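You operate a simulated robot arm through the tools that you are given. There is no shell and no other tool. Be economical: measure what you need, move in short steps, check, and stop when the job is done.

Carry out the task below with a simulated two-armed robot. There is one attempt and no reset: what you move stays moved.

Task
On the steel table top, fold the grey rag in half.

It is judged by the outcome, as a careful person would: the job done as asked, and still so three seconds after it is handed in. It fails if anything else is knocked over, pushed out of place, dropped, spilled or broken. Flat cloth is picked up by pressing the open fingertips on it (5 to 10 N) and closing them slowly along it; thin cloth reads only 2 to 8 mm in the jaws.

Robot
Two 7-joint arms with two-finger parallel grippers on one trunk, on a base that drives. Base frame: it is fixed to the floor where the robot stands at the start and does not move with it; the origin is under the middle of the robot, x ahead of it, y to its left, z up; the surface under the hand at the start is at about z = 880. Readings come in mm, degrees, newtons and seconds.
The left shoulder is at the start at [70, 134, 1151], the right one opposite. With the tool pointing down near the work surface each hand reaches from about 200 to 660 mm from the robot's upright axis, wherever it stands, measured 20 degrees to its own side. Places, roughly: grey rag [500, 100, 900]; steel table top [700, 700, 900]. Payload 1.57 kg a hand.
Tool frame (each hand has its own): the origin (TCP) lies between the finger pads and is the grasp point; the fingertips stand 30 mm ahead of it; z points along the fingers, y is the line along which they close. The gripper opens to 80 mm. The fingers are 17 mm wide and 12 mm thick; the gripper's body (40 by 82 mm) begins 80 mm behind the TCP.
Orientation is told as [roll, pitch, yaw] about the base's x, y, z axes, in that order, counted from this pose: with the fingers straight down and closing along the base's y, the tool's x points along the base's -x, its y along +y and its z along -z.

Tools
- The arms move only by the tool arm_command. It takes "left_steps", "right_steps" or both (then of equal length, played together; a hand with none holds still); each is one flat list of numbers, 7 for each row, row after row: the shift along the base's x, y, z in units of 200 mm (1.0 is 200 mm), then the turn, a rotation vector about the base's x, y, z in units of 45 degrees (1.0 is 45 degrees), then the gripper command, from -1 (shut) to 1 (fully open), values between in proportion. In form: [tx, ty, tz, ax, ay, az, jaw, tx, ty, tz, ax, ay, az, jaw, ...]. A call has 1 to 20 rows; each row is the pose to reach, as a shift and turn from the pose commanded when the call began. A call with a number of a shift or a turn outside -1 to 1 is refused whole. Rows are played at 5 a second. More than 50 mm and 8.6 degrees between two rows, or a gripper value outside its range, and nothing of the call is played. A pose out of reach is approached as far as the arm can. The call stops where the force on the tool passes 40 N (or 10 N more than at its start, if that is more) or the arm is blocked; 0.2 s more then pass. Each finger travels about 153 mm/s and halts on what it meets, pressing with about 43 N; the grip force reading is that of the motor and also rises with nothing between the fingers. The clock runs only during rows and for 0.2 s after the last one: add rows that repeat a pose to give the fingers time. It gives the time, the measured TCP pose, the force on the tool (base axes), the opening and the grip force at its end, in the units of the frame above (readings bear some noise), with the torque about the TCP (base axes, N m) and any sound that the robot's microphone picked up, and new pictures: "show" is both (left out), scene, wrist or none (wrist: the cameras of the hands that moved).
- Cameras (640 x 400 px; columns grow to the right, rows downward): "scene" is now at [124.2, -18, 1360.8]; the picture's right is [-0.22, -0.98, 0.00], its down [-0.74, 0.16, -0.65] and it looks along [0.63, -0.14, -0.76] (base axes); focal length 267 px, centre (320, 200). "left" rides on the left gripper at [72, 7, -122] in its tool frame; the picture's right is [-0.09, 1.00, 0.00], its down [-0.84, -0.08, -0.54] and it looks along [-0.54, -0.05, 0.84] (tool axes); focal length 238 px, centre (320, 200). "right" rides on the right gripper at [72, -7, -122] in its tool frame; the picture's right is [0.09, 1.00, 0.00], its down [-0.84, 0.08, -0.54] and it looks along [-0.54, 0.05, 0.84] (tool axes); focal length 238 px, centre (320, 200).
- move_column(by): slides the trunk up (or, below 0, down) by that many mm; the arms and the scene camera ride with it, the base frame stays. It gives what a move gives, with no picture.
- steer(legs): drives the robot by 1 to 6 legs, each [ahead, left, turn to the left] in mm, mm and degrees, along the robot's own axes; the way and the turn of a leg run together, so that a leg with both is an arc; at most 1500 mm and 180 degrees a leg. The arms and the cameras ride along, it lands a little off, and it stops where it bumps. It gives what a move gives, and a new picture of the scene camera.
- pan_tilt(pan, tilt): turns the head with the scene camera to pan (to the left, within 86 degrees either way) and tilt (down, from -29 to 69), counted from straight ahead of the robot. It gives what a move gives, and a new picture of the scene camera.
- pixel_to_xyz(camera, pixels): there is no depth. For up to 12 entries [column, row, z] of the newest picture of that camera ("zoom" is the newest enlarged one), the place [x, y] in the base frame at which the ray of that pixel passes the height z, good to about 3 mm. The clock stands still meanwhile.
- zoom(camera, box): a new picture of the part [left, top, right, bottom] of that camera's present view, enlarged. The clock stands still meanwhile.
- job_done(): hands the job in; it is judged then, once.

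Work in short steps. Measure before you move; look again where a grasp or a placing could have gone wrong, and mend it. You have 80 turns and 260 pictures in all, those below and enlarged ones among them. Open the grippers and draw the arms clear of the work before you hand the job in, unless the task says otherwise; then end with one line.

The tools are called after "Emit:" as a command line: name --argument value ..., lists and objects as JSON in quotes. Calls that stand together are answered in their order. arm_command: Moves the arms, as the interface text tells. Its arguments: {"type":"object","properties":{"left_steps":{"type":"array"},"right_steps":{"type":"array"},"show":{"type":"string","enum":["both","scene","wrist","none"]}},"required":[]} The other tools are called the same way: move_column (by) slides the trunk up or down; steer (legs) drives the base; pan_tilt (pan, tilt) turns the head that bears the scene camera; pixel_to_xyz (camera, pixels) gives the place at which the rays of pixels pass given heights; zoom (camera, box) takes an enlarged picture of a part of a camera's view; job_done () hands the job in.

At the start:

```text
time: 0.0
left_eef_pos: [466.3, 270.6, 1031.4]
left_orientation: [0.0, 0.1, 0.0]
left_wrist_force: [-0.7, -0.7, 0.1]
left_torque: [-0.01, -0.01, -0.01]
left_opening: 79.8
left_grasp_force: 0.1
right_eef_pos: [446.8, -169.2, 1066.3]
right_orientation: [-0.1, 0.0, 0.1]
right_wrist_force: [-0.3, 0.8, 0.1]
right_torque: [0.0, 0.01, 0.01]
right_opening: 80.2
right_grasp_force: 0.1
trunk travel left (down, up): [-725.0, 215.0]
robot x, y, heading: [-1.1, -2.1, -0.0]
head pan, tilt: [-12.4, 49.6]
```

scene: 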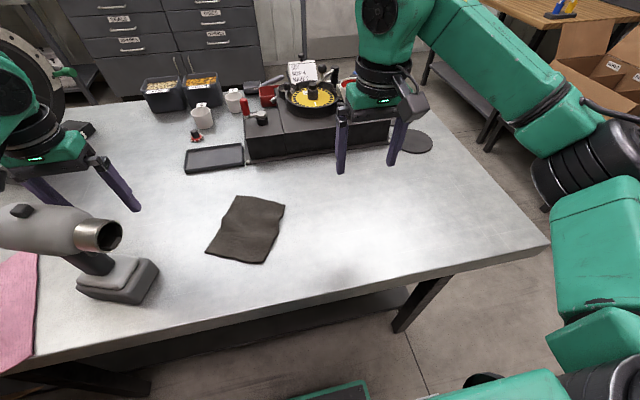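
right: 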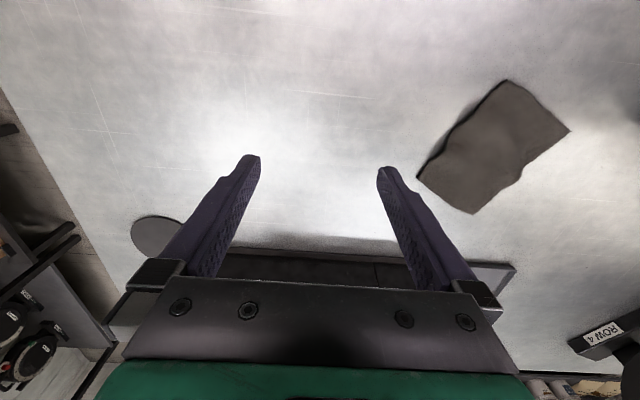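
left: 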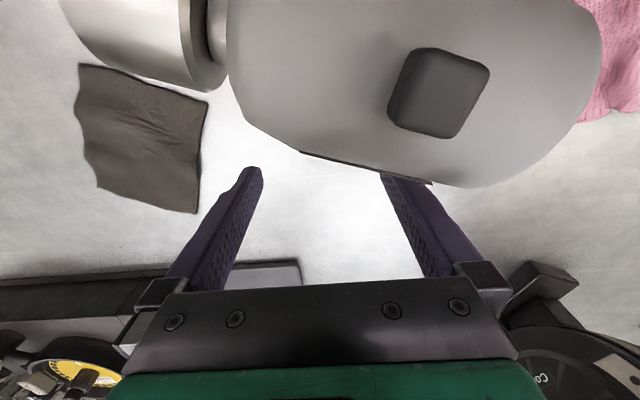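

The rag lies in the scene at corners about (236,196), (285,204), (264,263), (206,252). I zoom in and measure its corners.

Emit:
zoom --camera "scene" --box '[180, 170, 310, 280]'

Emit:
pixel_to_xyz --camera "scene" --pixels '[[236, 196, 882], [285, 204, 882], [264, 263, 882], [206, 252, 882], [222, 218, 882], [160, 270, 882], [120, 235, 1000], [150, 262, 882]]'

```text
3.64 times, centred on (245, 225) of scene
```

zoom: 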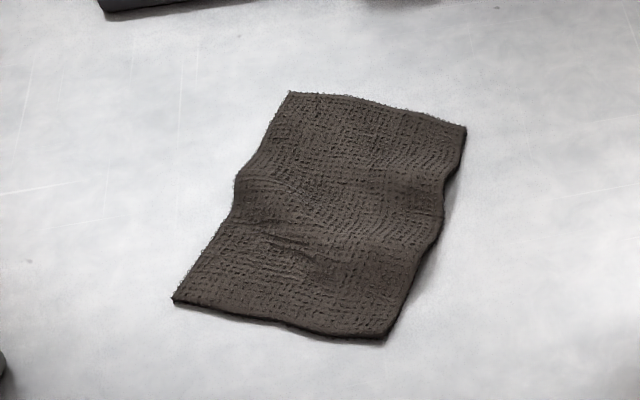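

```text
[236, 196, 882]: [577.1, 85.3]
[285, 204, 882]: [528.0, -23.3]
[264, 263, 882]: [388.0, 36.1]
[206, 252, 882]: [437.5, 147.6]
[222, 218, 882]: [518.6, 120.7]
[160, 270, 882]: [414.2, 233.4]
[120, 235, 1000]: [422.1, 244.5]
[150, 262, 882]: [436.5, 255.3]
```

The rag is about 120 × 152 mm, with the far short edge running (577,85)–(528,-23). The heat gun is close to the left hand, so I look left to check the clearances there.

Emit:
pan_tilt --pan 30 --tilt 45

```text
time: 1.1
left_eef_pos: [466.8, 271.0, 1032.1]
left_orientation: [0.0, 0.0, 0.0]
left_wrist_force: [-0.5, 0.5, 0.8]
left_torque: [-0.01, 0.0, -0.02]
left_opening: 80.3
left_grasp_force: 0.0
right_eef_pos: [447.0, -168.4, 1067.3]
right_orientation: [0.0, 0.0, 0.0]
right_wrist_force: [-0.2, 0.2, -1.0]
right_torque: [-0.03, -0.02, 0.03]
right_opening: 80.1
right_grasp_force: 0.0
trunk travel left (down, up): [-725.0, 215.0]
robot x, y, heading: [-1.1, 1.2, 0.0]
head pan, tilt: [30.0, 45.0]
```

scene: 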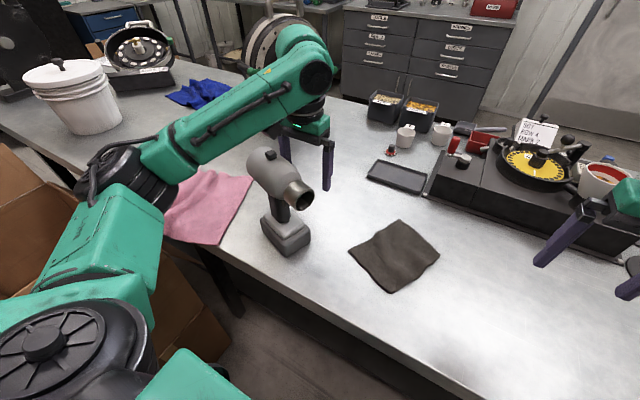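

The drill stands at (285,240) with its top at about (268,155) and nozzle tip at (303,195). I measure it.

Emit:
pixel_to_xyz --camera "scene" --pixels '[[285, 256, 880], [310, 240, 880], [264, 232, 880], [268, 152, 1000], [268, 152, 1050], [300, 195, 1000], [300, 195, 960], [400, 220, 882], [439, 256, 882], [390, 292, 882], [348, 252, 882]]'

Emit:
zoom --camera "scene" --box '[220, 110, 460, 310]'

```text
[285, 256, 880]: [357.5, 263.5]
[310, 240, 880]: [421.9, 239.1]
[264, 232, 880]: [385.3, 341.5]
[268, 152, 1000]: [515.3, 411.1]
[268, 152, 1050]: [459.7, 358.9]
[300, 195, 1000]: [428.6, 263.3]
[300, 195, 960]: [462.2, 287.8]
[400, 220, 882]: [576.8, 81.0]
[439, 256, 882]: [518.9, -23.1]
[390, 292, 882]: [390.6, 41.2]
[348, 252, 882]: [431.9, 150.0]
```

```text
2.00 times, centred on (340, 210) of scene
```

zoom: 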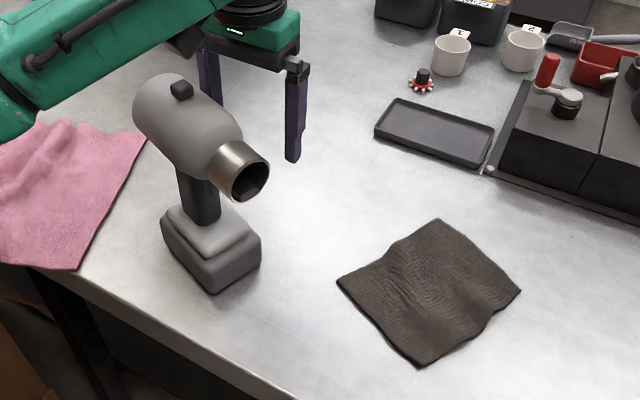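

The drill is about 190 mm tall and sits under the left forearm, so I'll work with the right arm alone. The plan is to pinch the middle of the far short edge and fold it onto the near one. First I move and turn the hand (total yaw about 66°) so the jaws close along the rag's length.

Emit:
arm_command --right_steps '[0.04, 0.11, -0.03, 0, 0, 0.1466, 0.4, 0.08, 0.22, -0.06, 0, 0, 0.2932, 0.0, 0.12, 0.33, -0.09, 0, 0, 0.44, -0.35, 0.16, 0.44, -0.12, 0, 0, 0.5864, -0.35, 0.2, 0.55, -0.15, 0, 0, 0.733, -0.35]' --show "none"

Emit:
arm_command --right_steps '[0.04, 0.1, -0.06, 0, 0, 0.1466, -0.35, 0.08, 0.2, -0.12, 0, 0, 0.2932, -0.35, 0.12, 0.3, -0.18, 0, 0, 0.44, -0.35, 0.16, 0.4, -0.24, 0, 0, 0.5864, -0.35, 0.198, 0.498, -0.3, 0, 0, 0.733, -0.35, 0.198, 0.498, -0.3, 0, 0, 0.733, -0.35]'

```text
time: 2.3
left_eef_pos: [467.6, 272.2, 1030.8]
left_orientation: [-0.1, 0.0, 0.0]
left_wrist_force: [-0.4, 0.5, 0.1]
left_torque: [0.01, 0.03, -0.04]
left_opening: 80.1
left_grasp_force: 0.0
right_eef_pos: [486.1, -59.0, 1037.0]
right_orientation: [-0.1, 0.1, 33.0]
right_wrist_force: [0.2, -0.2, -0.3]
right_torque: [-0.03, 0.04, 0.02]
right_opening: 26.0
right_grasp_force: 0.1
trunk travel left (down, up): [-725.0, 215.0]
robot x, y, heading: [-0.1, 1.1, 0.0]
head pan, tilt: [30.0, 45.0]
```

```text
time: 3.7
left_eef_pos: [466.2, 269.3, 1032.8]
left_orientation: [0.1, 0.0, -0.1]
left_wrist_force: [-1.2, -0.2, -0.8]
left_torque: [0.01, -0.03, 0.0]
left_opening: 79.9
left_grasp_force: 0.0
right_eef_pos: [383.5, -36.0, 1007.0]
right_orientation: [-1.4, 0.7, 58.4]
right_wrist_force: [-0.4, -0.1, -0.2]
right_torque: [0.04, 0.01, -0.01]
right_opening: 26.0
right_grasp_force: 0.1
right hand out of reach, approached as far as the arm can: row 1, 2, 3, 4, 5, 6
trunk travel left (down, up): [-725.0, 215.0]
robot x, y, heading: [-2.5, 0.2, -0.1]
head pan, tilt: [30.0, 45.0]
```

scene: 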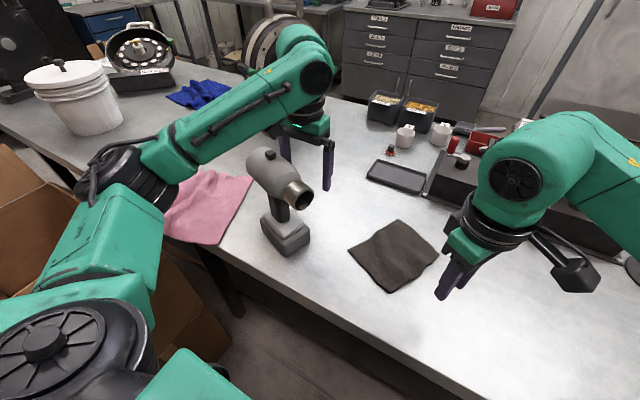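
right: 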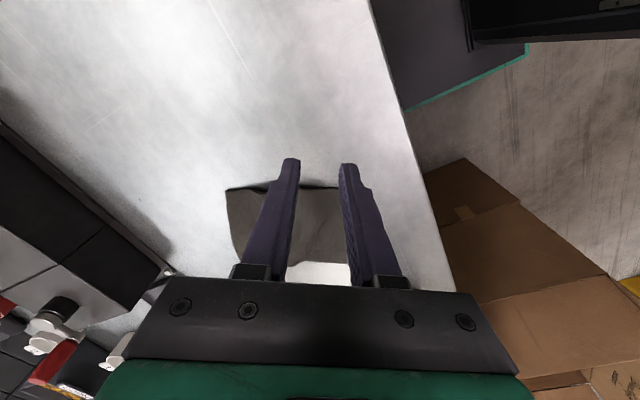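

The turn to +66° runs out of reach, with the hand stopped at (383,-36) and yaw 58°. The opposite direction, yaw −114°, is equivalent, so I back out of this pose and see where the hand ends up.

Emit:
arm_command --right_steps '[0.0, -0.1, 0.04, 0, 0, -0.1466, -0.35, 0.0, -0.2, 0.08, 0, 0, -0.2932, -0.35, 0.0, -0.3, 0.12, 0, 0, -0.44, -0.35, 0.0, -0.4, 0.16, 0, 0, -0.5864, -0.35, 0.0, -0.5, 0.2, 0, 0, -0.733, -0.35, 0.0, -0.5, 0.2, 0, 0, -0.733, -0.35]' --show "none"

```text
time: 5.1
left_eef_pos: [465.6, 271.4, 1031.5]
left_orientation: [0.0, 0.0, -0.1]
left_wrist_force: [-0.1, 0.3, 0.4]
left_torque: [-0.06, -0.04, 0.0]
left_opening: 80.0
left_grasp_force: 0.0
right_eef_pos: [385.5, -133.5, 1049.3]
right_orientation: [-1.5, 0.8, 25.3]
right_wrist_force: [-0.3, 0.3, 0.1]
right_torque: [0.04, 0.0, -0.01]
right_opening: 26.0
right_grasp_force: 0.0
trunk travel left (down, up): [-725.0, 215.0]
robot x, y, heading: [-1.2, -0.6, -0.3]
head pan, tilt: [30.0, 45.0]
```

The hand recovered to yaw 25° and now holds still. I turn it the other way in stages.

Emit:
arm_command --right_steps '[0.05, 0.07, 0, 0, 0, -0.16, -0.35, 0.1, 0.14, 0, 0, 0, -0.32, -0.35, 0.15, 0.21, 0, 0, 0, -0.48, -0.35, 0.2, 0.28, 0, 0, 0, -0.64, -0.35, 0.25, 0.35, 0, 0, 0, -0.8, -0.35, 0.3, 0.42, 0, 0, 0, -0.98, -0.35]' --show "none"

Emit:
arm_command --right_steps '[0.05, 0.07, 0, 0, 0, -0.16, -0.35, 0.1, 0.14, 0, 0, 0, -0.32, -0.35, 0.15, 0.21, 0, 0, 0, -0.48, -0.35, 0.2, 0.28, 0, 0, 0, -0.64, -0.35, 0.25, 0.35, 0, 0, 0, -0.8, -0.35, 0.3, 0.42, 0, 0, 0, -0.98, -0.35]' --show "none"

```text
time: 6.5
left_eef_pos: [466.2, 272.0, 1031.1]
left_orientation: [-0.1, 0.0, 0.0]
left_wrist_force: [0.0, 0.5, 0.2]
left_torque: [-0.03, 0.03, 0.03]
left_opening: 79.9
left_grasp_force: 0.1
right_eef_pos: [446.4, -47.9, 1052.1]
right_orientation: [-1.5, 0.9, -18.8]
right_wrist_force: [0.1, 0.5, 0.0]
right_torque: [-0.01, 0.0, -0.01]
right_opening: 26.0
right_grasp_force: 0.0
trunk travel left (down, up): [-725.0, 215.0]
robot x, y, heading: [-1.4, -1.3, 0.0]
head pan, tilt: [30.0, 45.0]
```

```text
time: 7.9
left_eef_pos: [466.6, 272.0, 1031.7]
left_orientation: [-0.1, 0.0, 0.0]
left_wrist_force: [0.3, 0.4, -0.4]
left_torque: [-0.05, -0.04, -0.04]
left_opening: 80.2
left_grasp_force: 0.1
right_eef_pos: [505.9, 35.1, 1051.6]
right_orientation: [-1.5, 0.8, -63.0]
right_wrist_force: [-0.4, 0.1, 0.6]
right_torque: [-0.02, 0.01, 0.01]
right_opening: 25.7
right_grasp_force: 0.1
trunk travel left (down, up): [-725.0, 215.0]
robot x, y, heading: [-3.3, 2.0, -0.1]
head pan, tilt: [30.0, 45.0]
```

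The negative turn works, with yaw now at −63°. I continue towards −114° above the target.

Emit:
arm_command --right_steps '[0.02, 0.005, -0.03, 0, 0, -0.16, -0.35, 0.04, 0.01, -0.06, 0, 0, -0.32, -0.35, 0.06, 0.015, -0.09, 0, 0, -0.48, -0.35, 0.08, 0.02, -0.12, 0, 0, -0.64, -0.35, 0.1, 0.025, -0.15, 0, 0, -0.8, -0.35, 0.105, 0.03, -0.18, 0, 0, -0.96, -0.35]'

```text
time: 9.3
left_eef_pos: [466.8, 270.7, 1032.0]
left_orientation: [-0.1, -0.1, 0.1]
left_wrist_force: [0.1, -0.2, 0.1]
left_torque: [0.0, -0.02, 0.0]
left_opening: 80.0
left_grasp_force: 0.1
right_eef_pos: [528.1, 39.7, 1014.9]
right_orientation: [-1.4, 1.0, -106.3]
right_wrist_force: [0.5, -0.4, -0.2]
right_torque: [0.02, 0.01, 0.0]
right_opening: 26.0
right_grasp_force: 0.1
trunk travel left (down, up): [-725.0, 215.0]
robot x, y, heading: [2.1, -1.0, 0.2]
head pan, tilt: [30.0, 45.0]
```

scene: 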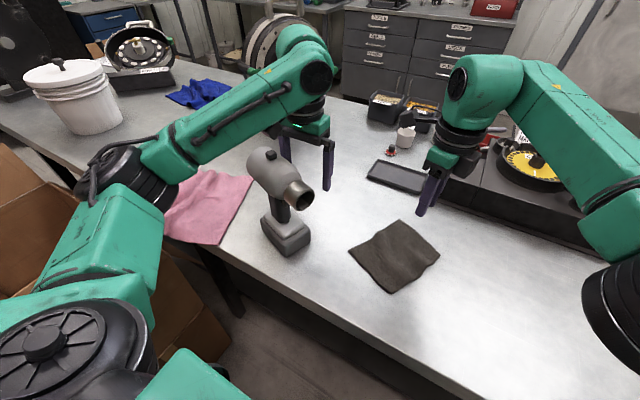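
right: 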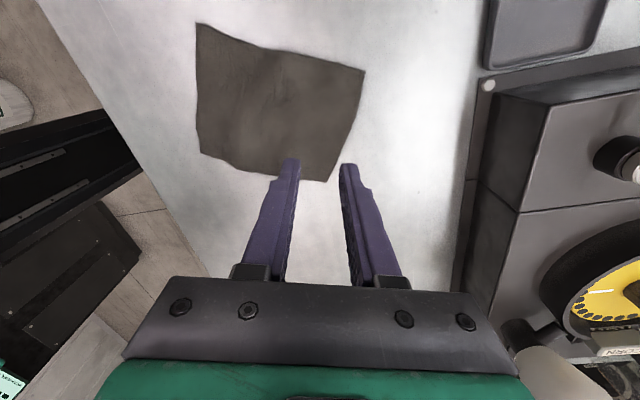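

Yaw is −106° and the wrist camera sees the rag: corners at (364,70), (328,181), (196,22) and (197,152). I measure those to confirm the target.

Emit:
pixel_to_xyz --camera "right" --pixels '[[364, 70, 882], [328, 181, 882], [200, 153, 882], [196, 22, 882]]'

```text
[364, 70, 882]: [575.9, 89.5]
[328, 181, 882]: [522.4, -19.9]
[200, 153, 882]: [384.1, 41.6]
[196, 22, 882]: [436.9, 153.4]
```

The measurement agrees: the far-edge midpoint is (549,34) and the rag's axis is at −24.5°. I set yaw −114.5°, level the hand, move over (524.5,45.5) and descend to about 15 mm above the cloth.

Emit:
arm_command --right_steps '[-0.01, 0.015, -0.1, -0.015, -0.012, -0.09, -0.35, -0.018, 0.029, -0.2, -0.03, -0.024, -0.182, -0.35, -0.018, 0.029, -0.3, -0.03, -0.024, -0.182, -0.35, -0.018, 0.029, -0.4, -0.03, -0.024, -0.182, -0.35, -0.018, 0.029, -0.45, -0.03, -0.024, -0.182, -0.35, -0.018, 0.029, -0.45, -0.03, -0.024, -0.182, -0.35]'

```text
time: 10.7
left_eef_pos: [467.1, 272.0, 1031.7]
left_orientation: [0.0, 0.0, -0.1]
left_wrist_force: [-0.1, -0.3, 0.0]
left_torque: [-0.01, 0.0, 0.03]
left_opening: 79.6
left_grasp_force: 0.1
right_eef_pos: [524.1, 48.2, 925.1]
right_orientation: [0.1, 0.0, -114.4]
right_wrist_force: [0.3, -0.2, -0.2]
right_torque: [-0.01, -0.04, 0.03]
right_opening: 26.0
right_grasp_force: 0.1
trunk travel left (down, up): [-725.0, 215.0]
robot x, y, heading: [1.9, -1.3, 0.2]
head pan, tilt: [30.0, 45.0]
```

scene: 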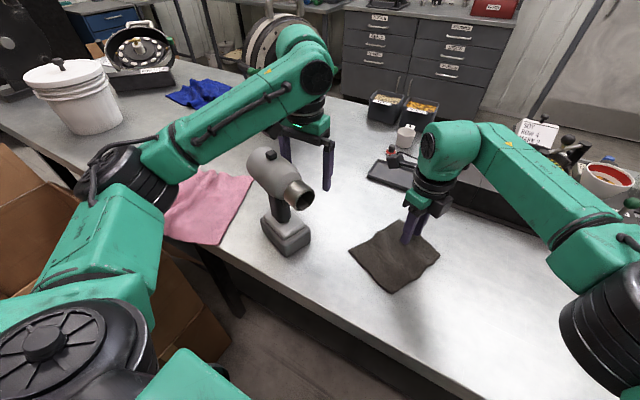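
right: 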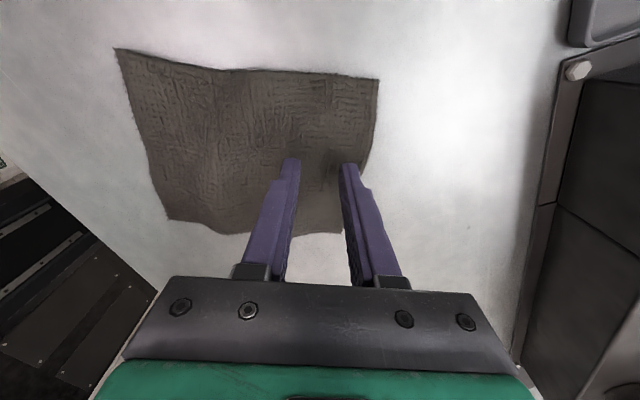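

The fingers straddle the strip near the far edge, both tips over the cloth at (290,165) and (350,168). I lower them slowly and read the force.

Emit:
arm_command --right_steps '[0, 0, -0.02, 0, 0, 0, -0.35, 0, 0, -0.04, 0, 0, 0, -0.35, 0, 0, -0.05, 0, 0, 0, -0.35, 0, 0, -0.06, 0, 0, 0, -0.35, 0, 0, -0.065, 0, 0, 0, -0.35, 0, 0, -0.065, 0, 0, 0, -0.35]' --show "none"

```text
time: 12.1
left_eef_pos: [465.8, 270.7, 1031.9]
left_orientation: [-0.1, 0.0, 0.0]
left_wrist_force: [-0.9, 0.0, -0.1]
left_torque: [-0.01, -0.01, 0.0]
left_opening: 80.0
left_grasp_force: 0.0
right_eef_pos: [523.9, 47.6, 913.6]
right_orientation: [0.1, 0.0, -114.3]
right_wrist_force: [0.6, -0.2, 5.5]
right_torque: [0.03, 0.0, 0.02]
right_opening: 25.6
right_grasp_force: 0.1
trunk travel left (down, up): [-725.0, 215.0]
robot x, y, heading: [1.4, 0.0, -0.0]
head pan, tilt: [30.0, 45.0]
```

The hand is in contact with 5.5 N at z 913.6. I press about 0.6 mm more and close slowly.

Emit:
arm_command --right_steps '[0, 0, -0.003, 0, 0, 0, -0.35, 0, 0, -0.003, 0, 0, 0, -0.42, 0, 0, -0.003, 0, 0, 0, -0.49, 0, 0, -0.003, 0, 0, 0, -0.56, 0, 0, -0.003, 0, 0, 0, -0.63, 0, 0, -0.003, 0, 0, 0, -0.7, 0, 0, -0.003, 0, 0, 0, -0.77, 0, 0, -0.003, 0, 0, 0, -0.84, 0, 0, -0.003, 0, 0, 0, -0.91, 0, 0, -0.003, 0, 0, 0, -1, 0, 0, -0.003, 0, 0, 0, -1, 0, 0, -0.003, 0, 0, 0, -1]'

```text
time: 14.7
left_eef_pos: [465.6, 271.5, 1032.7]
left_orientation: [0.0, 0.0, 0.0]
left_wrist_force: [0.0, -0.6, -0.2]
left_torque: [0.01, 0.02, -0.01]
left_opening: 79.9
left_grasp_force: 0.0
right_eef_pos: [521.6, 46.1, 912.9]
right_orientation: [0.2, 0.1, -114.3]
right_wrist_force: [0.5, -0.1, 13.7]
right_torque: [-0.01, 0.02, 0.03]
right_opening: 4.0
right_grasp_force: 24.8
trunk travel left (down, up): [-725.0, 215.0]
robot x, y, heading: [-2.6, -1.6, 0.0]
head pan, tilt: [30.0, 45.0]
```

scene: 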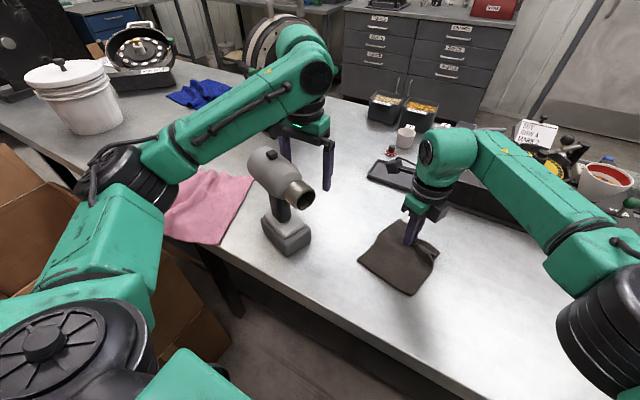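
right: 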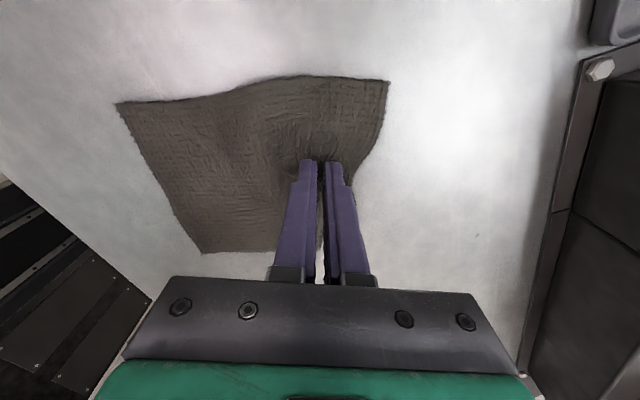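

The jaws hold 4.0 mm of cloth. The rag shifted a little, so I measure its corners again: near edge at (116,103) and (202,253), far-left at (388,80).

Emit:
pixel_to_xyz --camera "right" --pixels '[[116, 103, 882], [202, 253, 882], [388, 80, 884], [322, 235, 882], [322, 250, 882]]'

Emit:
zoom --camera "scene" --box '[330, 190, 470, 310]'

```text
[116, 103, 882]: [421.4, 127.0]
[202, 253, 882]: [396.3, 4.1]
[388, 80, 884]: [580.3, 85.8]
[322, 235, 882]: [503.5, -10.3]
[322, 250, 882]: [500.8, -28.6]
```

```text
3.33 times, centred on (400, 250) of scene
```

zoom: 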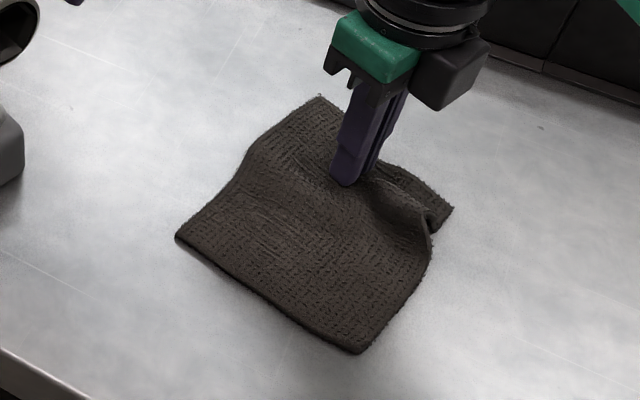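

The near edge now runs (421,127)–(396,4), so I fold along the axis (0.98,−0.2) and turn +13° to keep the edges parallel. First half of the arc: lift and carry to above the fold line.

Emit:
arm_command --right_steps '[-0.005, 0.001, 0.04, 0, 0, 0.03, -1, -0.015, 0.003, 0.085, 0, 0, 0.06, -1, -0.049, 0.01, 0.14, 0, 0, 0.09, -1, -0.098, 0.02, 0.18, 0, 0, 0.12, -1, -0.157, 0.032, 0.205, 0, 0, 0.15, -1, -0.22, 0.045, 0.21, 0, 0, 0.18, -1]'

Emit:
zoom --camera "scene" --box '[320, 180, 480, 310]'

```text
time: 16.1
left_eef_pos: [466.5, 271.5, 1032.7]
left_orientation: [-0.1, 0.0, 0.0]
left_wrist_force: [-0.1, 0.1, 0.5]
left_torque: [-0.01, -0.02, -0.02]
left_opening: 80.1
left_grasp_force: 0.1
right_eef_pos: [479.7, 55.2, 952.8]
right_orientation: [0.1, 0.0, -106.0]
right_wrist_force: [-0.5, 0.4, 0.1]
right_torque: [0.02, 0.0, 0.0]
right_opening: 3.5
right_grasp_force: 24.5
trunk travel left (down, up): [-725.0, 215.0]
robot x, y, heading: [1.4, 1.8, 0.1]
head pan, tilt: [30.0, 45.0]
```

scene: 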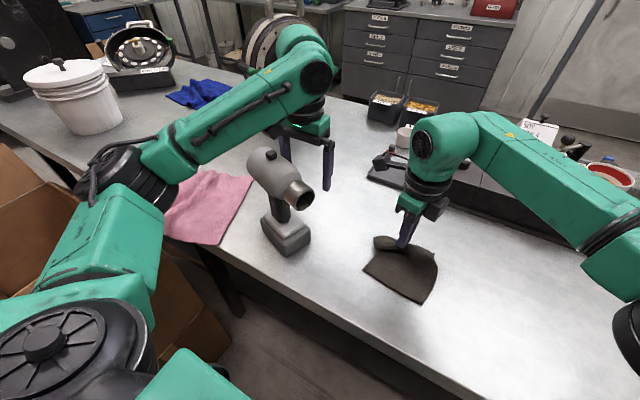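
right: 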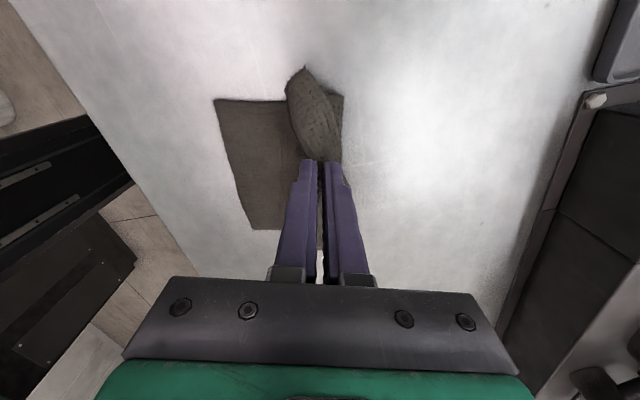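

```text
3.08 times, centred on (400, 245) of scene
```

zoom: 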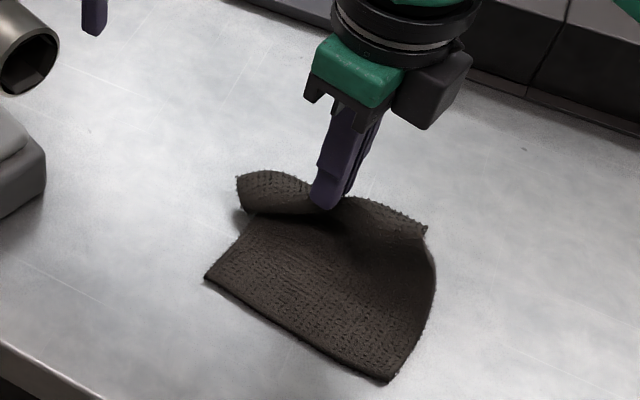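

The cloth folds up cleanly. The base layer slid slightly; its near corners are at wrist pixels (214,99) and (252,229), which I measure.

Emit:
pixel_to_xyz --camera "right" --pixels '[[214, 99, 882], [252, 229, 882], [343, 94, 882]]'

Emit:
pixel_to_xyz --camera "zoom" --pixels '[[205, 279, 882], [390, 381, 882], [238, 176, 910], [427, 230, 900]]'

```text
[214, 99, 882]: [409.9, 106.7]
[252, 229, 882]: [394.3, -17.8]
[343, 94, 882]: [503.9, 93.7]
```

```text
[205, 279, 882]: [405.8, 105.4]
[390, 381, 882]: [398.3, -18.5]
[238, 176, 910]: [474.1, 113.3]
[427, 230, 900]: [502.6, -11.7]
```

The near-edge midpoint is now (402,44), so the pinch should land about 25 mm inside it, near (427,42). Second half of the arc: carry over and lay it down.

Emit:
arm_command --right_steps '[-0.033, -0.008, -0.008, 0, 0, 0, -1, -0.065, -0.016, -0.02, 0, 0, 0, -1, -0.1, -0.025, -0.04, 0, 0, 0, -1, -0.14, -0.035, -0.065, 0, 0, 0, -1, -0.18, -0.045, -0.09, 0, 0, 0, -1, -0.22, -0.055, -0.12, 0, 0, 0, -1, -0.25, -0.062, -0.145, 0, 0, 0, -1, -0.265, -0.065, -0.165, 0, 0, 0, -1]'

Emit:
zoom --camera "scene" --box '[320, 180, 480, 310]'

```text
time: 17.9
left_eef_pos: [465.4, 271.6, 1030.7]
left_orientation: [0.0, 0.0, 0.0]
left_wrist_force: [0.0, -0.2, 0.6]
left_torque: [-0.03, 0.01, 0.01]
left_opening: 80.0
left_grasp_force: 0.0
right_eef_pos: [426.2, 43.2, 921.3]
right_orientation: [0.0, 0.1, -106.2]
right_wrist_force: [0.1, 0.9, 5.0]
right_torque: [0.01, -0.01, -0.01]
right_opening: 3.5
right_grasp_force: 24.2
trunk travel left (down, up): [-725.0, 215.0]
robot x, y, heading: [-0.5, -0.8, 0.2]
head pan, tilt: [30.0, 45.0]
```

scene: 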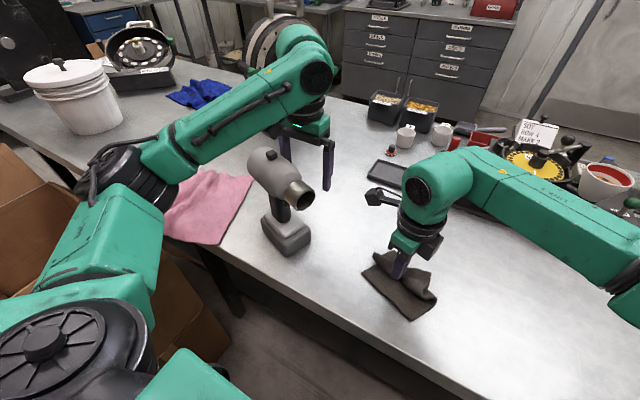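
right: 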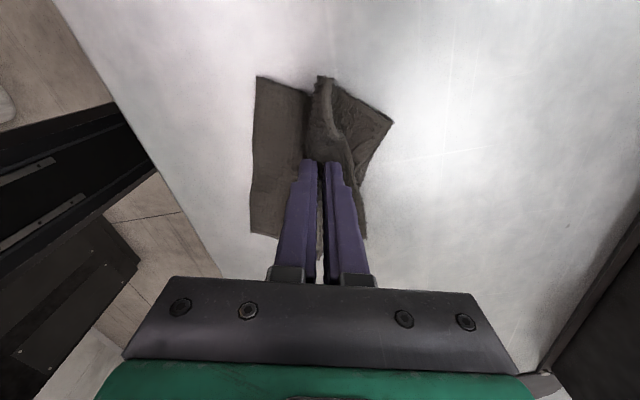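

```text
3.08 times, centred on (400, 245) of scene
```

zoom: 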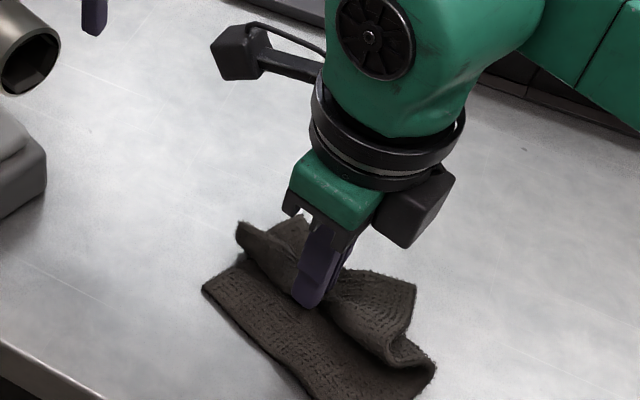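

The base layer slid some more; the near edge shows at wrist pixels (257,77) and (252,234), well short of the pinch. I measure it before deciding.

Emit:
pixel_to_xyz --camera "right" --pixels '[[257, 77, 882], [252, 234, 882], [318, 76, 900], [393, 122, 882], [366, 238, 882]]'

Emit:
zoom --camera "right" --box '[220, 50, 420, 260]'

```text
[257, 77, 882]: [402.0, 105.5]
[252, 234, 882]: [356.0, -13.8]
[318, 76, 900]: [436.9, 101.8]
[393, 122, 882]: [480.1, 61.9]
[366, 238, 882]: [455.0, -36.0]
```

```text
1.90 times, centred on (320, 155) of right
```

zoom: 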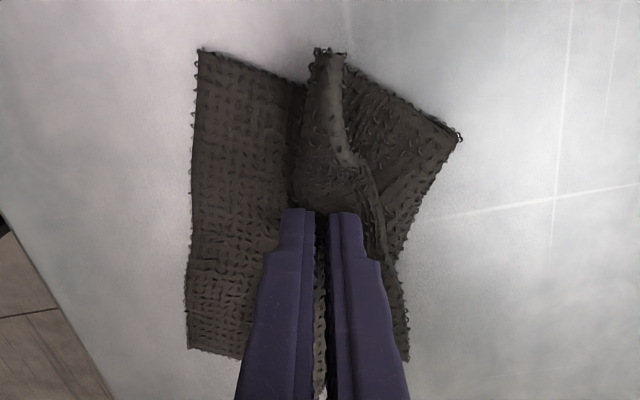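

The pinch is at about 45 mm from the near edge, and pressing dragged the base along. I lift 15 mm, move a further 25 mm toward the near edge and lower.

Emit:
arm_command --right_steps '[0, 0, 0.04, 0, 0, 0, -1, 0, 0, 0.085, 0, 0, 0, -1, -0.04, -0.005, 0.09, 0, 0, 0, -1, -0.08, -0.01, 0.09, 0, 0, 0, -1, -0.124, -0.016, 0.09, 0, 0, 0, -1, -0.124, -0.016, 0.09, 0, 0, 0, -1]'

Emit:
zoom --camera "right" --box '[220, 50, 420, 260]'

Emit:
zoom --camera "scene" --box '[320, 200, 480, 330]'

```text
time: 19.3
left_eef_pos: [467.6, 271.2, 1032.1]
left_orientation: [0.0, 0.1, 0.1]
left_wrist_force: [0.0, 0.8, 0.3]
left_torque: [-0.03, 0.0, -0.02]
left_opening: 79.9
left_grasp_force: 0.0
right_eef_pos: [402.9, 39.9, 938.6]
right_orientation: [0.1, 0.0, -106.0]
right_wrist_force: [0.2, 0.2, 0.5]
right_torque: [-0.01, -0.01, 0.0]
right_opening: 3.4
right_grasp_force: 25.1
trunk travel left (down, up): [-725.0, 215.0]
robot x, y, heading: [-1.0, 0.1, 0.1]
head pan, tilt: [30.0, 45.0]
```

scene: 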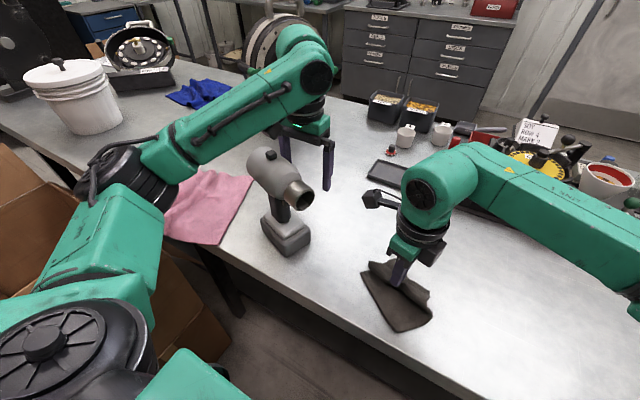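
right: 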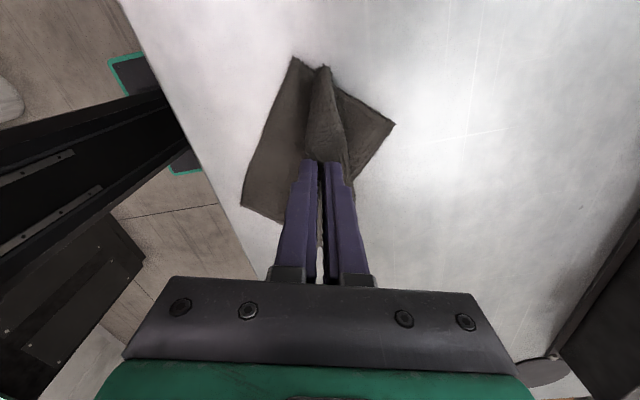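

```text
1.90 times, centred on (320, 155) of right
```

zoom: 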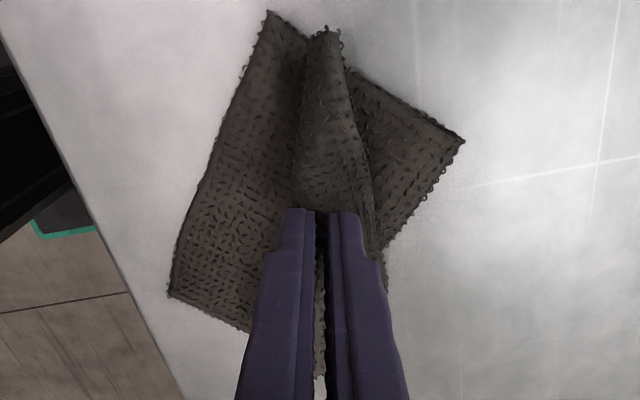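

```text
3.08 times, centred on (400, 265) of scene
```

zoom: 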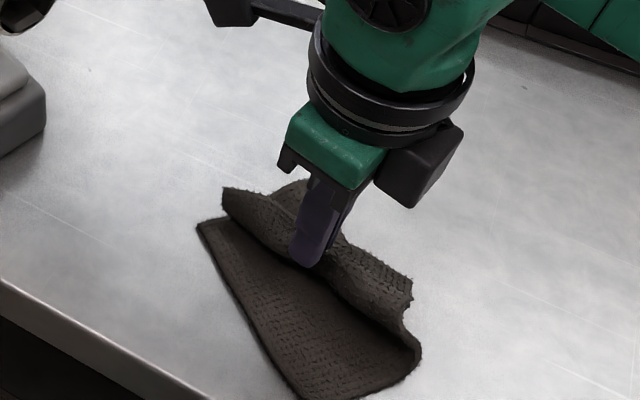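

The bare table is slippery: the base layer keeps sliding with the fold, so it needs anchoring by the left hand, and the drill blocks that here. I'll lift both hands high, with the rag hanging from the right one, and drive to the free stretch of table on the right.

Emit:
arm_command --left_steps '[0, 0, 0.15, 0, 0, 0, 1, 0, 0, 0.3, 0, 0, 0, 1, 0, 0, 0.45, 0, 0, 0, 1, 0, 0, 0.6, 0, 0, 0, 1]' --right_steps '[0.05, 0, 0.17, 0, 0, 0, -1, 0.1, 0, 0.34, 0, 0, 0, -1, 0.15, 0, 0.51, 0, 0, 0, -1, 0.2, 0, 0.68, 0, 0, 0, -1]' --show "none"

Emit:
pan_tilt --pan -35 --tilt 45

```text
time: 20.3
left_eef_pos: [465.6, 271.4, 1154.5]
left_orientation: [0.0, 0.0, 0.0]
left_wrist_force: [0.3, 0.0, 0.4]
left_torque: [-0.01, 0.0, 0.01]
left_opening: 80.1
left_grasp_force: 0.1
right_eef_pos: [441.1, 39.2, 1074.6]
right_orientation: [0.1, 0.0, -106.1]
right_wrist_force: [0.1, -0.6, -0.1]
right_torque: [-0.01, -0.01, 0.01]
right_opening: 3.3
right_grasp_force: 24.7
trunk travel left (down, up): [-725.0, 215.0]
robot x, y, heading: [4.1, 0.9, -0.1]
head pan, tilt: [30.0, 45.0]
```

```text
time: 21.6
left_eef_pos: [467.3, 270.1, 1152.9]
left_orientation: [-0.1, 0.0, 0.0]
left_wrist_force: [-0.5, -0.1, -0.1]
left_torque: [0.03, 0.0, 0.01]
left_opening: 79.9
left_grasp_force: 0.1
right_eef_pos: [443.5, 39.3, 1074.6]
right_orientation: [0.2, 0.0, -106.1]
right_wrist_force: [0.7, 0.6, -0.1]
right_torque: [0.0, -0.02, 0.0]
right_opening: 3.7
right_grasp_force: 24.4
trunk travel left (down, up): [-725.0, 215.0]
robot x, y, heading: [-1.1, 3.6, 0.2]
head pan, tilt: [-35.0, 45.0]
```

scene: 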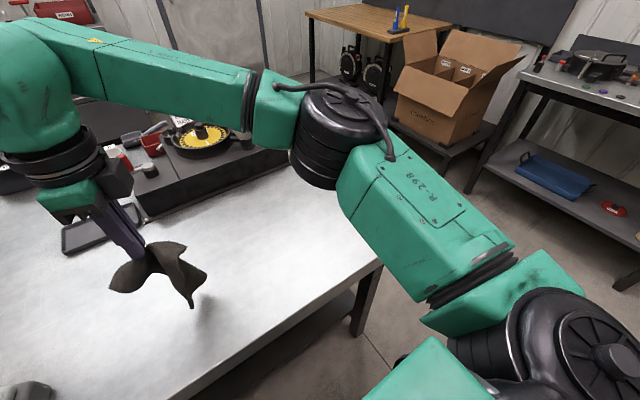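

The rag hangs free from the hand. To the right, the shelf's near corner shows at about (480,190), so I check its distance before driving sideways.

Emit:
pixel_to_xyz --camera "scene" --pixels '[[470, 190, 0], [540, 60, 950], [640, 290, 0], [382, 265, 880], [190, 395, 880], [340, 110, 1150]]'

```text
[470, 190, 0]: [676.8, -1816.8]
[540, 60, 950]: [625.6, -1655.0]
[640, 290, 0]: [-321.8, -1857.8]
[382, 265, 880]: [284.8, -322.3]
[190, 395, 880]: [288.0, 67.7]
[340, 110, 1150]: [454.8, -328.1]
```

There's plenty of room: the shelf is 1.6 m away, and the table's right end is at y ≈ −322. I drive 200 mm to the right.

Emit:
steer --legs '[[0, -200, 0]]'

Emit:
pan_tilt --pan 0 --tilt 55

```text
time: 23.2
left_eef_pos: [465.4, 74.9, 1153.8]
left_orientation: [-0.1, 0.0, 0.1]
left_wrist_force: [-0.1, 0.6, -0.2]
left_torque: [0.04, 0.0, -0.04]
left_opening: 80.1
left_grasp_force: 0.1
right_eef_pos: [443.5, -156.8, 1073.9]
right_orientation: [0.1, 0.0, -106.2]
right_wrist_force: [0.0, -0.5, -0.6]
right_torque: [-0.05, 0.04, -0.01]
right_opening: 3.1
right_grasp_force: 23.9
trunk travel left (down, up): [-725.0, 215.0]
robot x, y, heading: [-0.8, -199.7, 0.2]
head pan, tilt: [-35.0, 45.0]
```

scene: 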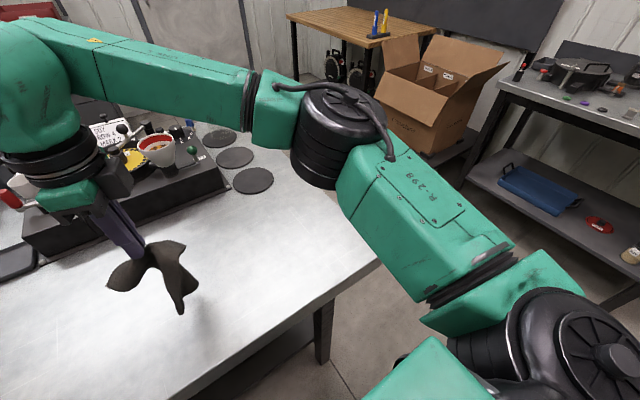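

```text
time: 24.2
left_eef_pos: [464.7, 72.1, 1153.9]
left_orientation: [-0.1, 0.0, 0.1]
left_wrist_force: [0.6, 0.5, -0.5]
left_torque: [0.0, -0.01, -0.01]
left_opening: 80.0
left_grasp_force: 0.0
right_eef_pos: [442.2, -159.9, 1073.4]
right_orientation: [0.1, -0.1, -106.1]
right_wrist_force: [-0.1, 0.2, -0.2]
right_torque: [-0.02, -0.02, 0.0]
right_opening: 3.5
right_grasp_force: 24.7
trunk travel left (down, up): [-725.0, 215.0]
robot x, y, heading: [-1.4, -203.0, 0.1]
head pan, tilt: [0.0, 55.0]
```

scene: 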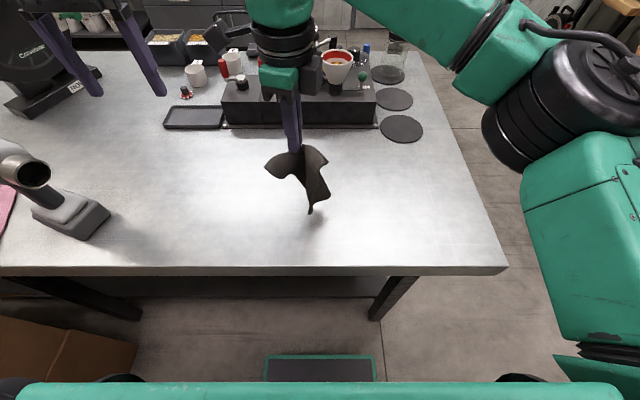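

The rag hangs below the hand over clear table. I turn to yaw −90°, lower it toward me, then drag it away from me to lay it flat.

Emit:
arm_command --right_steps '[-0.05, 0.02, -0.1, 0, 0, 0.12, -1, -0.1, 0.04, -0.2, 0, 0, 0.24, -1, -0.12, 0.06, -0.32, 0, 0, 0.36, -1, -0.12, 0.08, -0.44, 0, 0, 0.36, -1, -0.09, 0.1, -0.54, 0, 0, 0.36, -1, -0.02, 0.1, -0.6, 0, 0, 0.36, -1, 0.08, 0.1, -0.66, 0, 0, 0.36, -1, 0.2, 0.1, -0.7, 0, 0, 0.36, -1, 0.32, 0.1, -0.74, 0, 0, 0.36, -1, 0.44, 0.1, -0.765, 0, 0, 0.36, -1, 0.5, 0.1, -0.77, 0, 0, 0.36, -1, 0.5, 0.1, -0.77, 0, 0, 0.36, -1]'

Emit:
zoom --camera "scene" --box '[200, 90, 400, 250]'

```text
time: 26.9
left_eef_pos: [465.3, 71.8, 1153.4]
left_orientation: [0.0, 0.0, 0.0]
left_wrist_force: [0.0, -0.4, -0.4]
left_torque: [0.02, -0.01, 0.02]
left_opening: 80.0
left_grasp_force: 0.0
right_eef_pos: [542.3, -139.8, 920.7]
right_orientation: [0.1, 0.1, -89.7]
right_wrist_force: [-0.6, -0.1, 2.1]
right_torque: [0.02, 0.02, -0.03]
right_opening: 3.5
right_grasp_force: 24.4
trunk travel left (down, up): [-725.0, 215.0]
robot x, y, heading: [1.2, -193.0, 0.2]
head pan, tilt: [0.0, 55.0]
```

scene: 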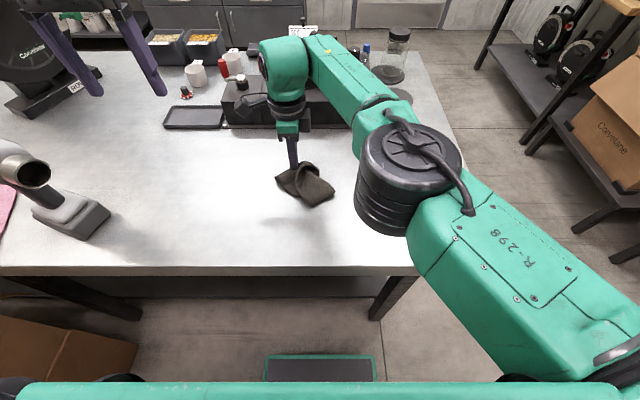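
right: 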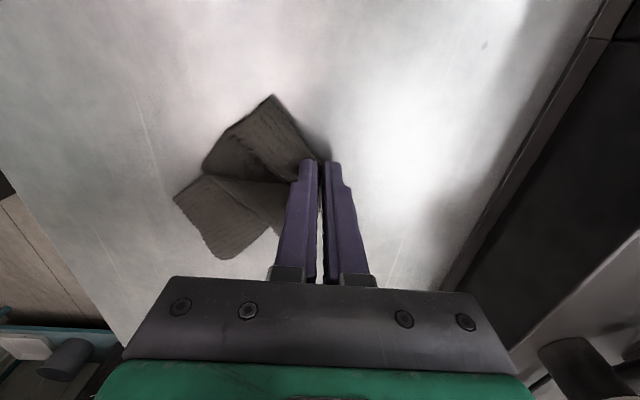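

```text
2.50 times, centred on (300, 170) of scene
```

zoom: 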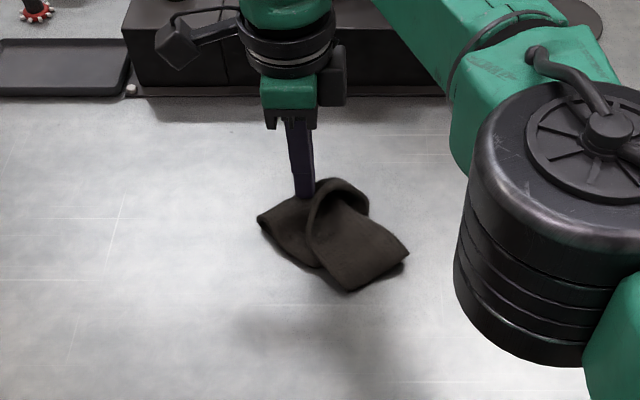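

The rag landed rumpled with a curl on top. I release, rise, and see how it relaxes.

Emit:
arm_command --right_steps '[0, 0, 0, 0, 0, 0, -0.7, 0, 0, 0, 0, 0, 0, -0.4, 0, 0, 0.1, 0, 0, 0, -0.3, 0, 0, 0.3, 0, 0, 0, -0.3, 0, 0, 0.5, 0, 0, 0, -0.3, 0, -0.1, 0.6, 0, 0, 0, -0.3, 0, -0.1, 0.6, 0, 0, 0, -0.3]'

Emit:
zoom --camera "scene" --box '[220, 130, 380, 250]'

```text
time: 28.4
left_eef_pos: [466.4, 73.3, 1153.0]
left_orientation: [-0.1, 0.0, 0.1]
left_wrist_force: [0.6, 0.3, 0.3]
left_torque: [-0.03, 0.0, -0.02]
left_opening: 80.2
left_grasp_force: 0.1
right_eef_pos: [542.5, -160.5, 1041.5]
right_orientation: [0.0, -0.1, -89.9]
right_wrist_force: [0.2, 0.8, -0.8]
right_torque: [-0.03, 0.0, 0.02]
right_opening: 27.9
right_grasp_force: 0.0
right hand out of reach, approached as far as the arm can: row 5
trunk travel left (down, up): [-725.0, 215.0]
robot x, y, heading: [1.6, -199.6, -0.2]
head pan, tilt: [0.0, 55.0]
```

scene: 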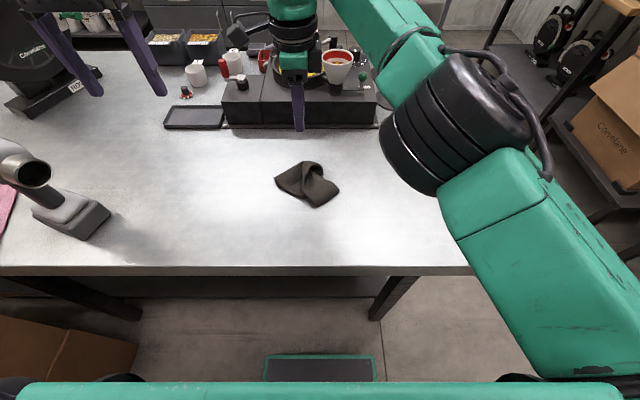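
right: 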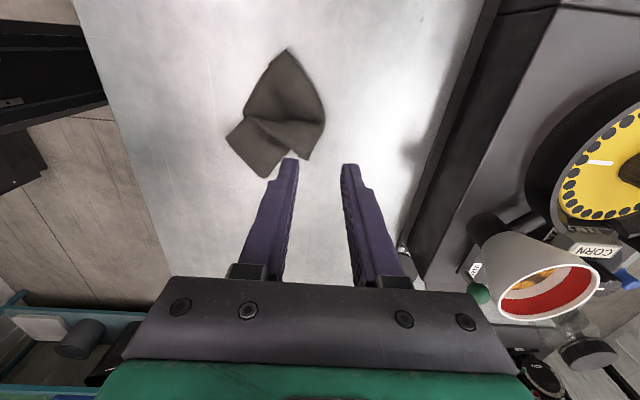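

```text
3.33 times, centred on (300, 190) of scene
```

zoom: 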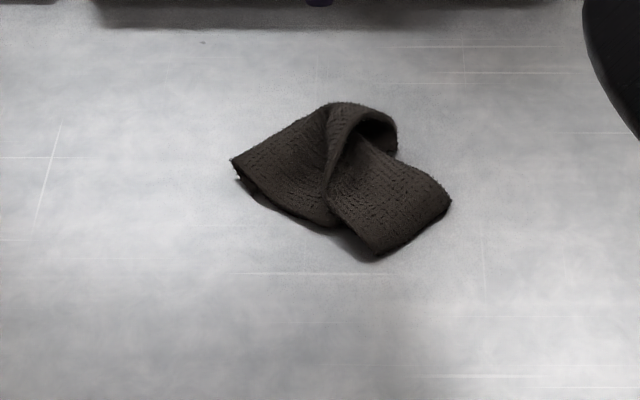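

The rag has relaxed but one side is folded over. I take a closer look from above.

Emit:
zoom --camera "right" --box '[200, 30, 360, 200]'

Emit:
zoom --camera "scene" --box '[265, 145, 350, 215]'

Emit:
pixel_to_xyz --camera "right" --pixels '[[288, 48, 885], [226, 137, 885], [266, 177, 885], [308, 160, 885], [325, 120, 885], [258, 118, 885]]'

```text
2.35 times, centred on (280, 115) of right
```

zoom: 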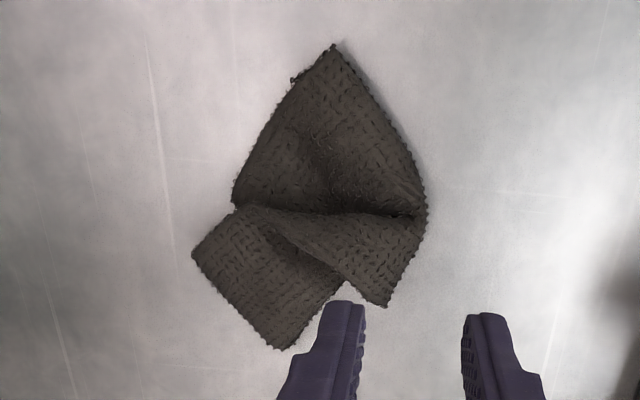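

```text
5.71 times, centred on (308, 180) of scene
```

zoom: 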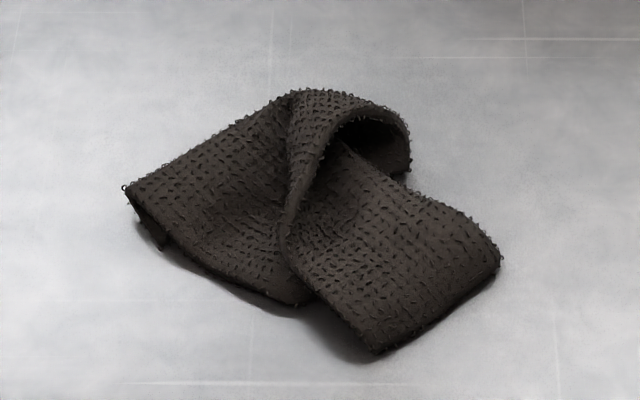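

```text
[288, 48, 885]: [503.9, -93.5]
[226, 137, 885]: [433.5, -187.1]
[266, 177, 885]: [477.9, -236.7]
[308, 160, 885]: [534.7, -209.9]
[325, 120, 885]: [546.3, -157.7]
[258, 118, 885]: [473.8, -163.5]
```

The rag is folded over itself, so I'll re-spread it by stretching it between two hands. First I pinch its clean left corner near (504,−93) with the right hand, using narrow jaws just inside that corner.

Emit:
arm_command --right_steps '[-0.07, 0.08, -0.1, 0, 0, 0, -0.6, -0.14, 0.16, -0.25, 0, 0, 0, -0.6, -0.197, 0.238, -0.4, 0, 0, 0, -0.6, -0.197, 0.238, -0.55, 0, 0, 0, -0.6, -0.197, 0.238, -0.55, 0, 0, 0, -0.6]'

Emit:
zoom --camera "right" --box '[200, 80, 400, 280]'

```text
time: 29.6
left_eef_pos: [465.7, 72.0, 1153.5]
left_orientation: [0.0, 0.0, 0.1]
left_wrist_force: [0.6, 0.8, 0.1]
left_torque: [0.02, -0.01, 0.01]
left_opening: 79.8
left_grasp_force: 0.0
right_eef_pos: [503.0, -111.2, 929.8]
right_orientation: [0.1, 0.0, -89.9]
right_wrist_force: [0.5, 0.7, 0.7]
right_torque: [0.01, 0.01, 0.03]
right_opening: 15.8
right_grasp_force: 0.1
trunk travel left (down, up): [-725.0, 215.0]
robot x, y, heading: [-1.2, -200.1, 0.4]
head pan, tilt: [0.0, 55.0]
```

scene: 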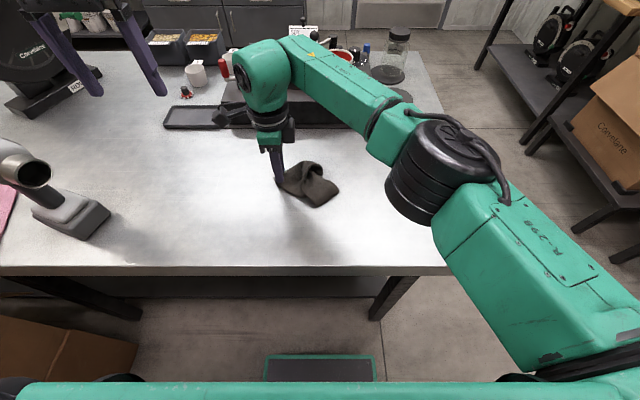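
right: 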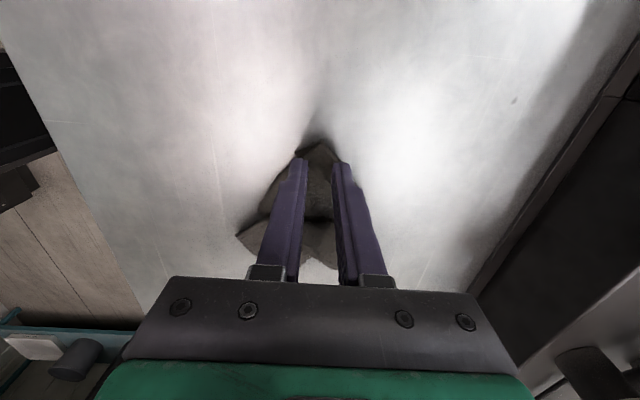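

```text
2.00 times, centred on (300, 180) of right
```

zoom: 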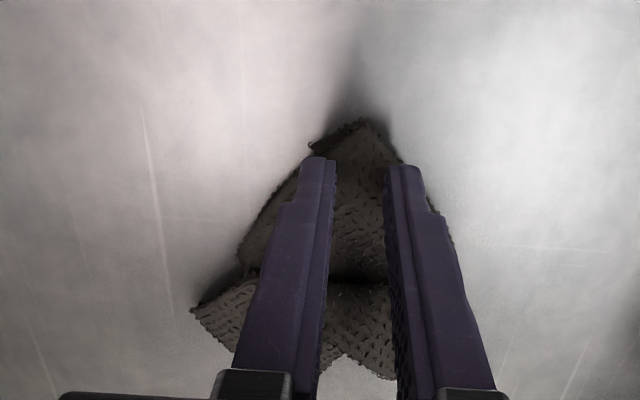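

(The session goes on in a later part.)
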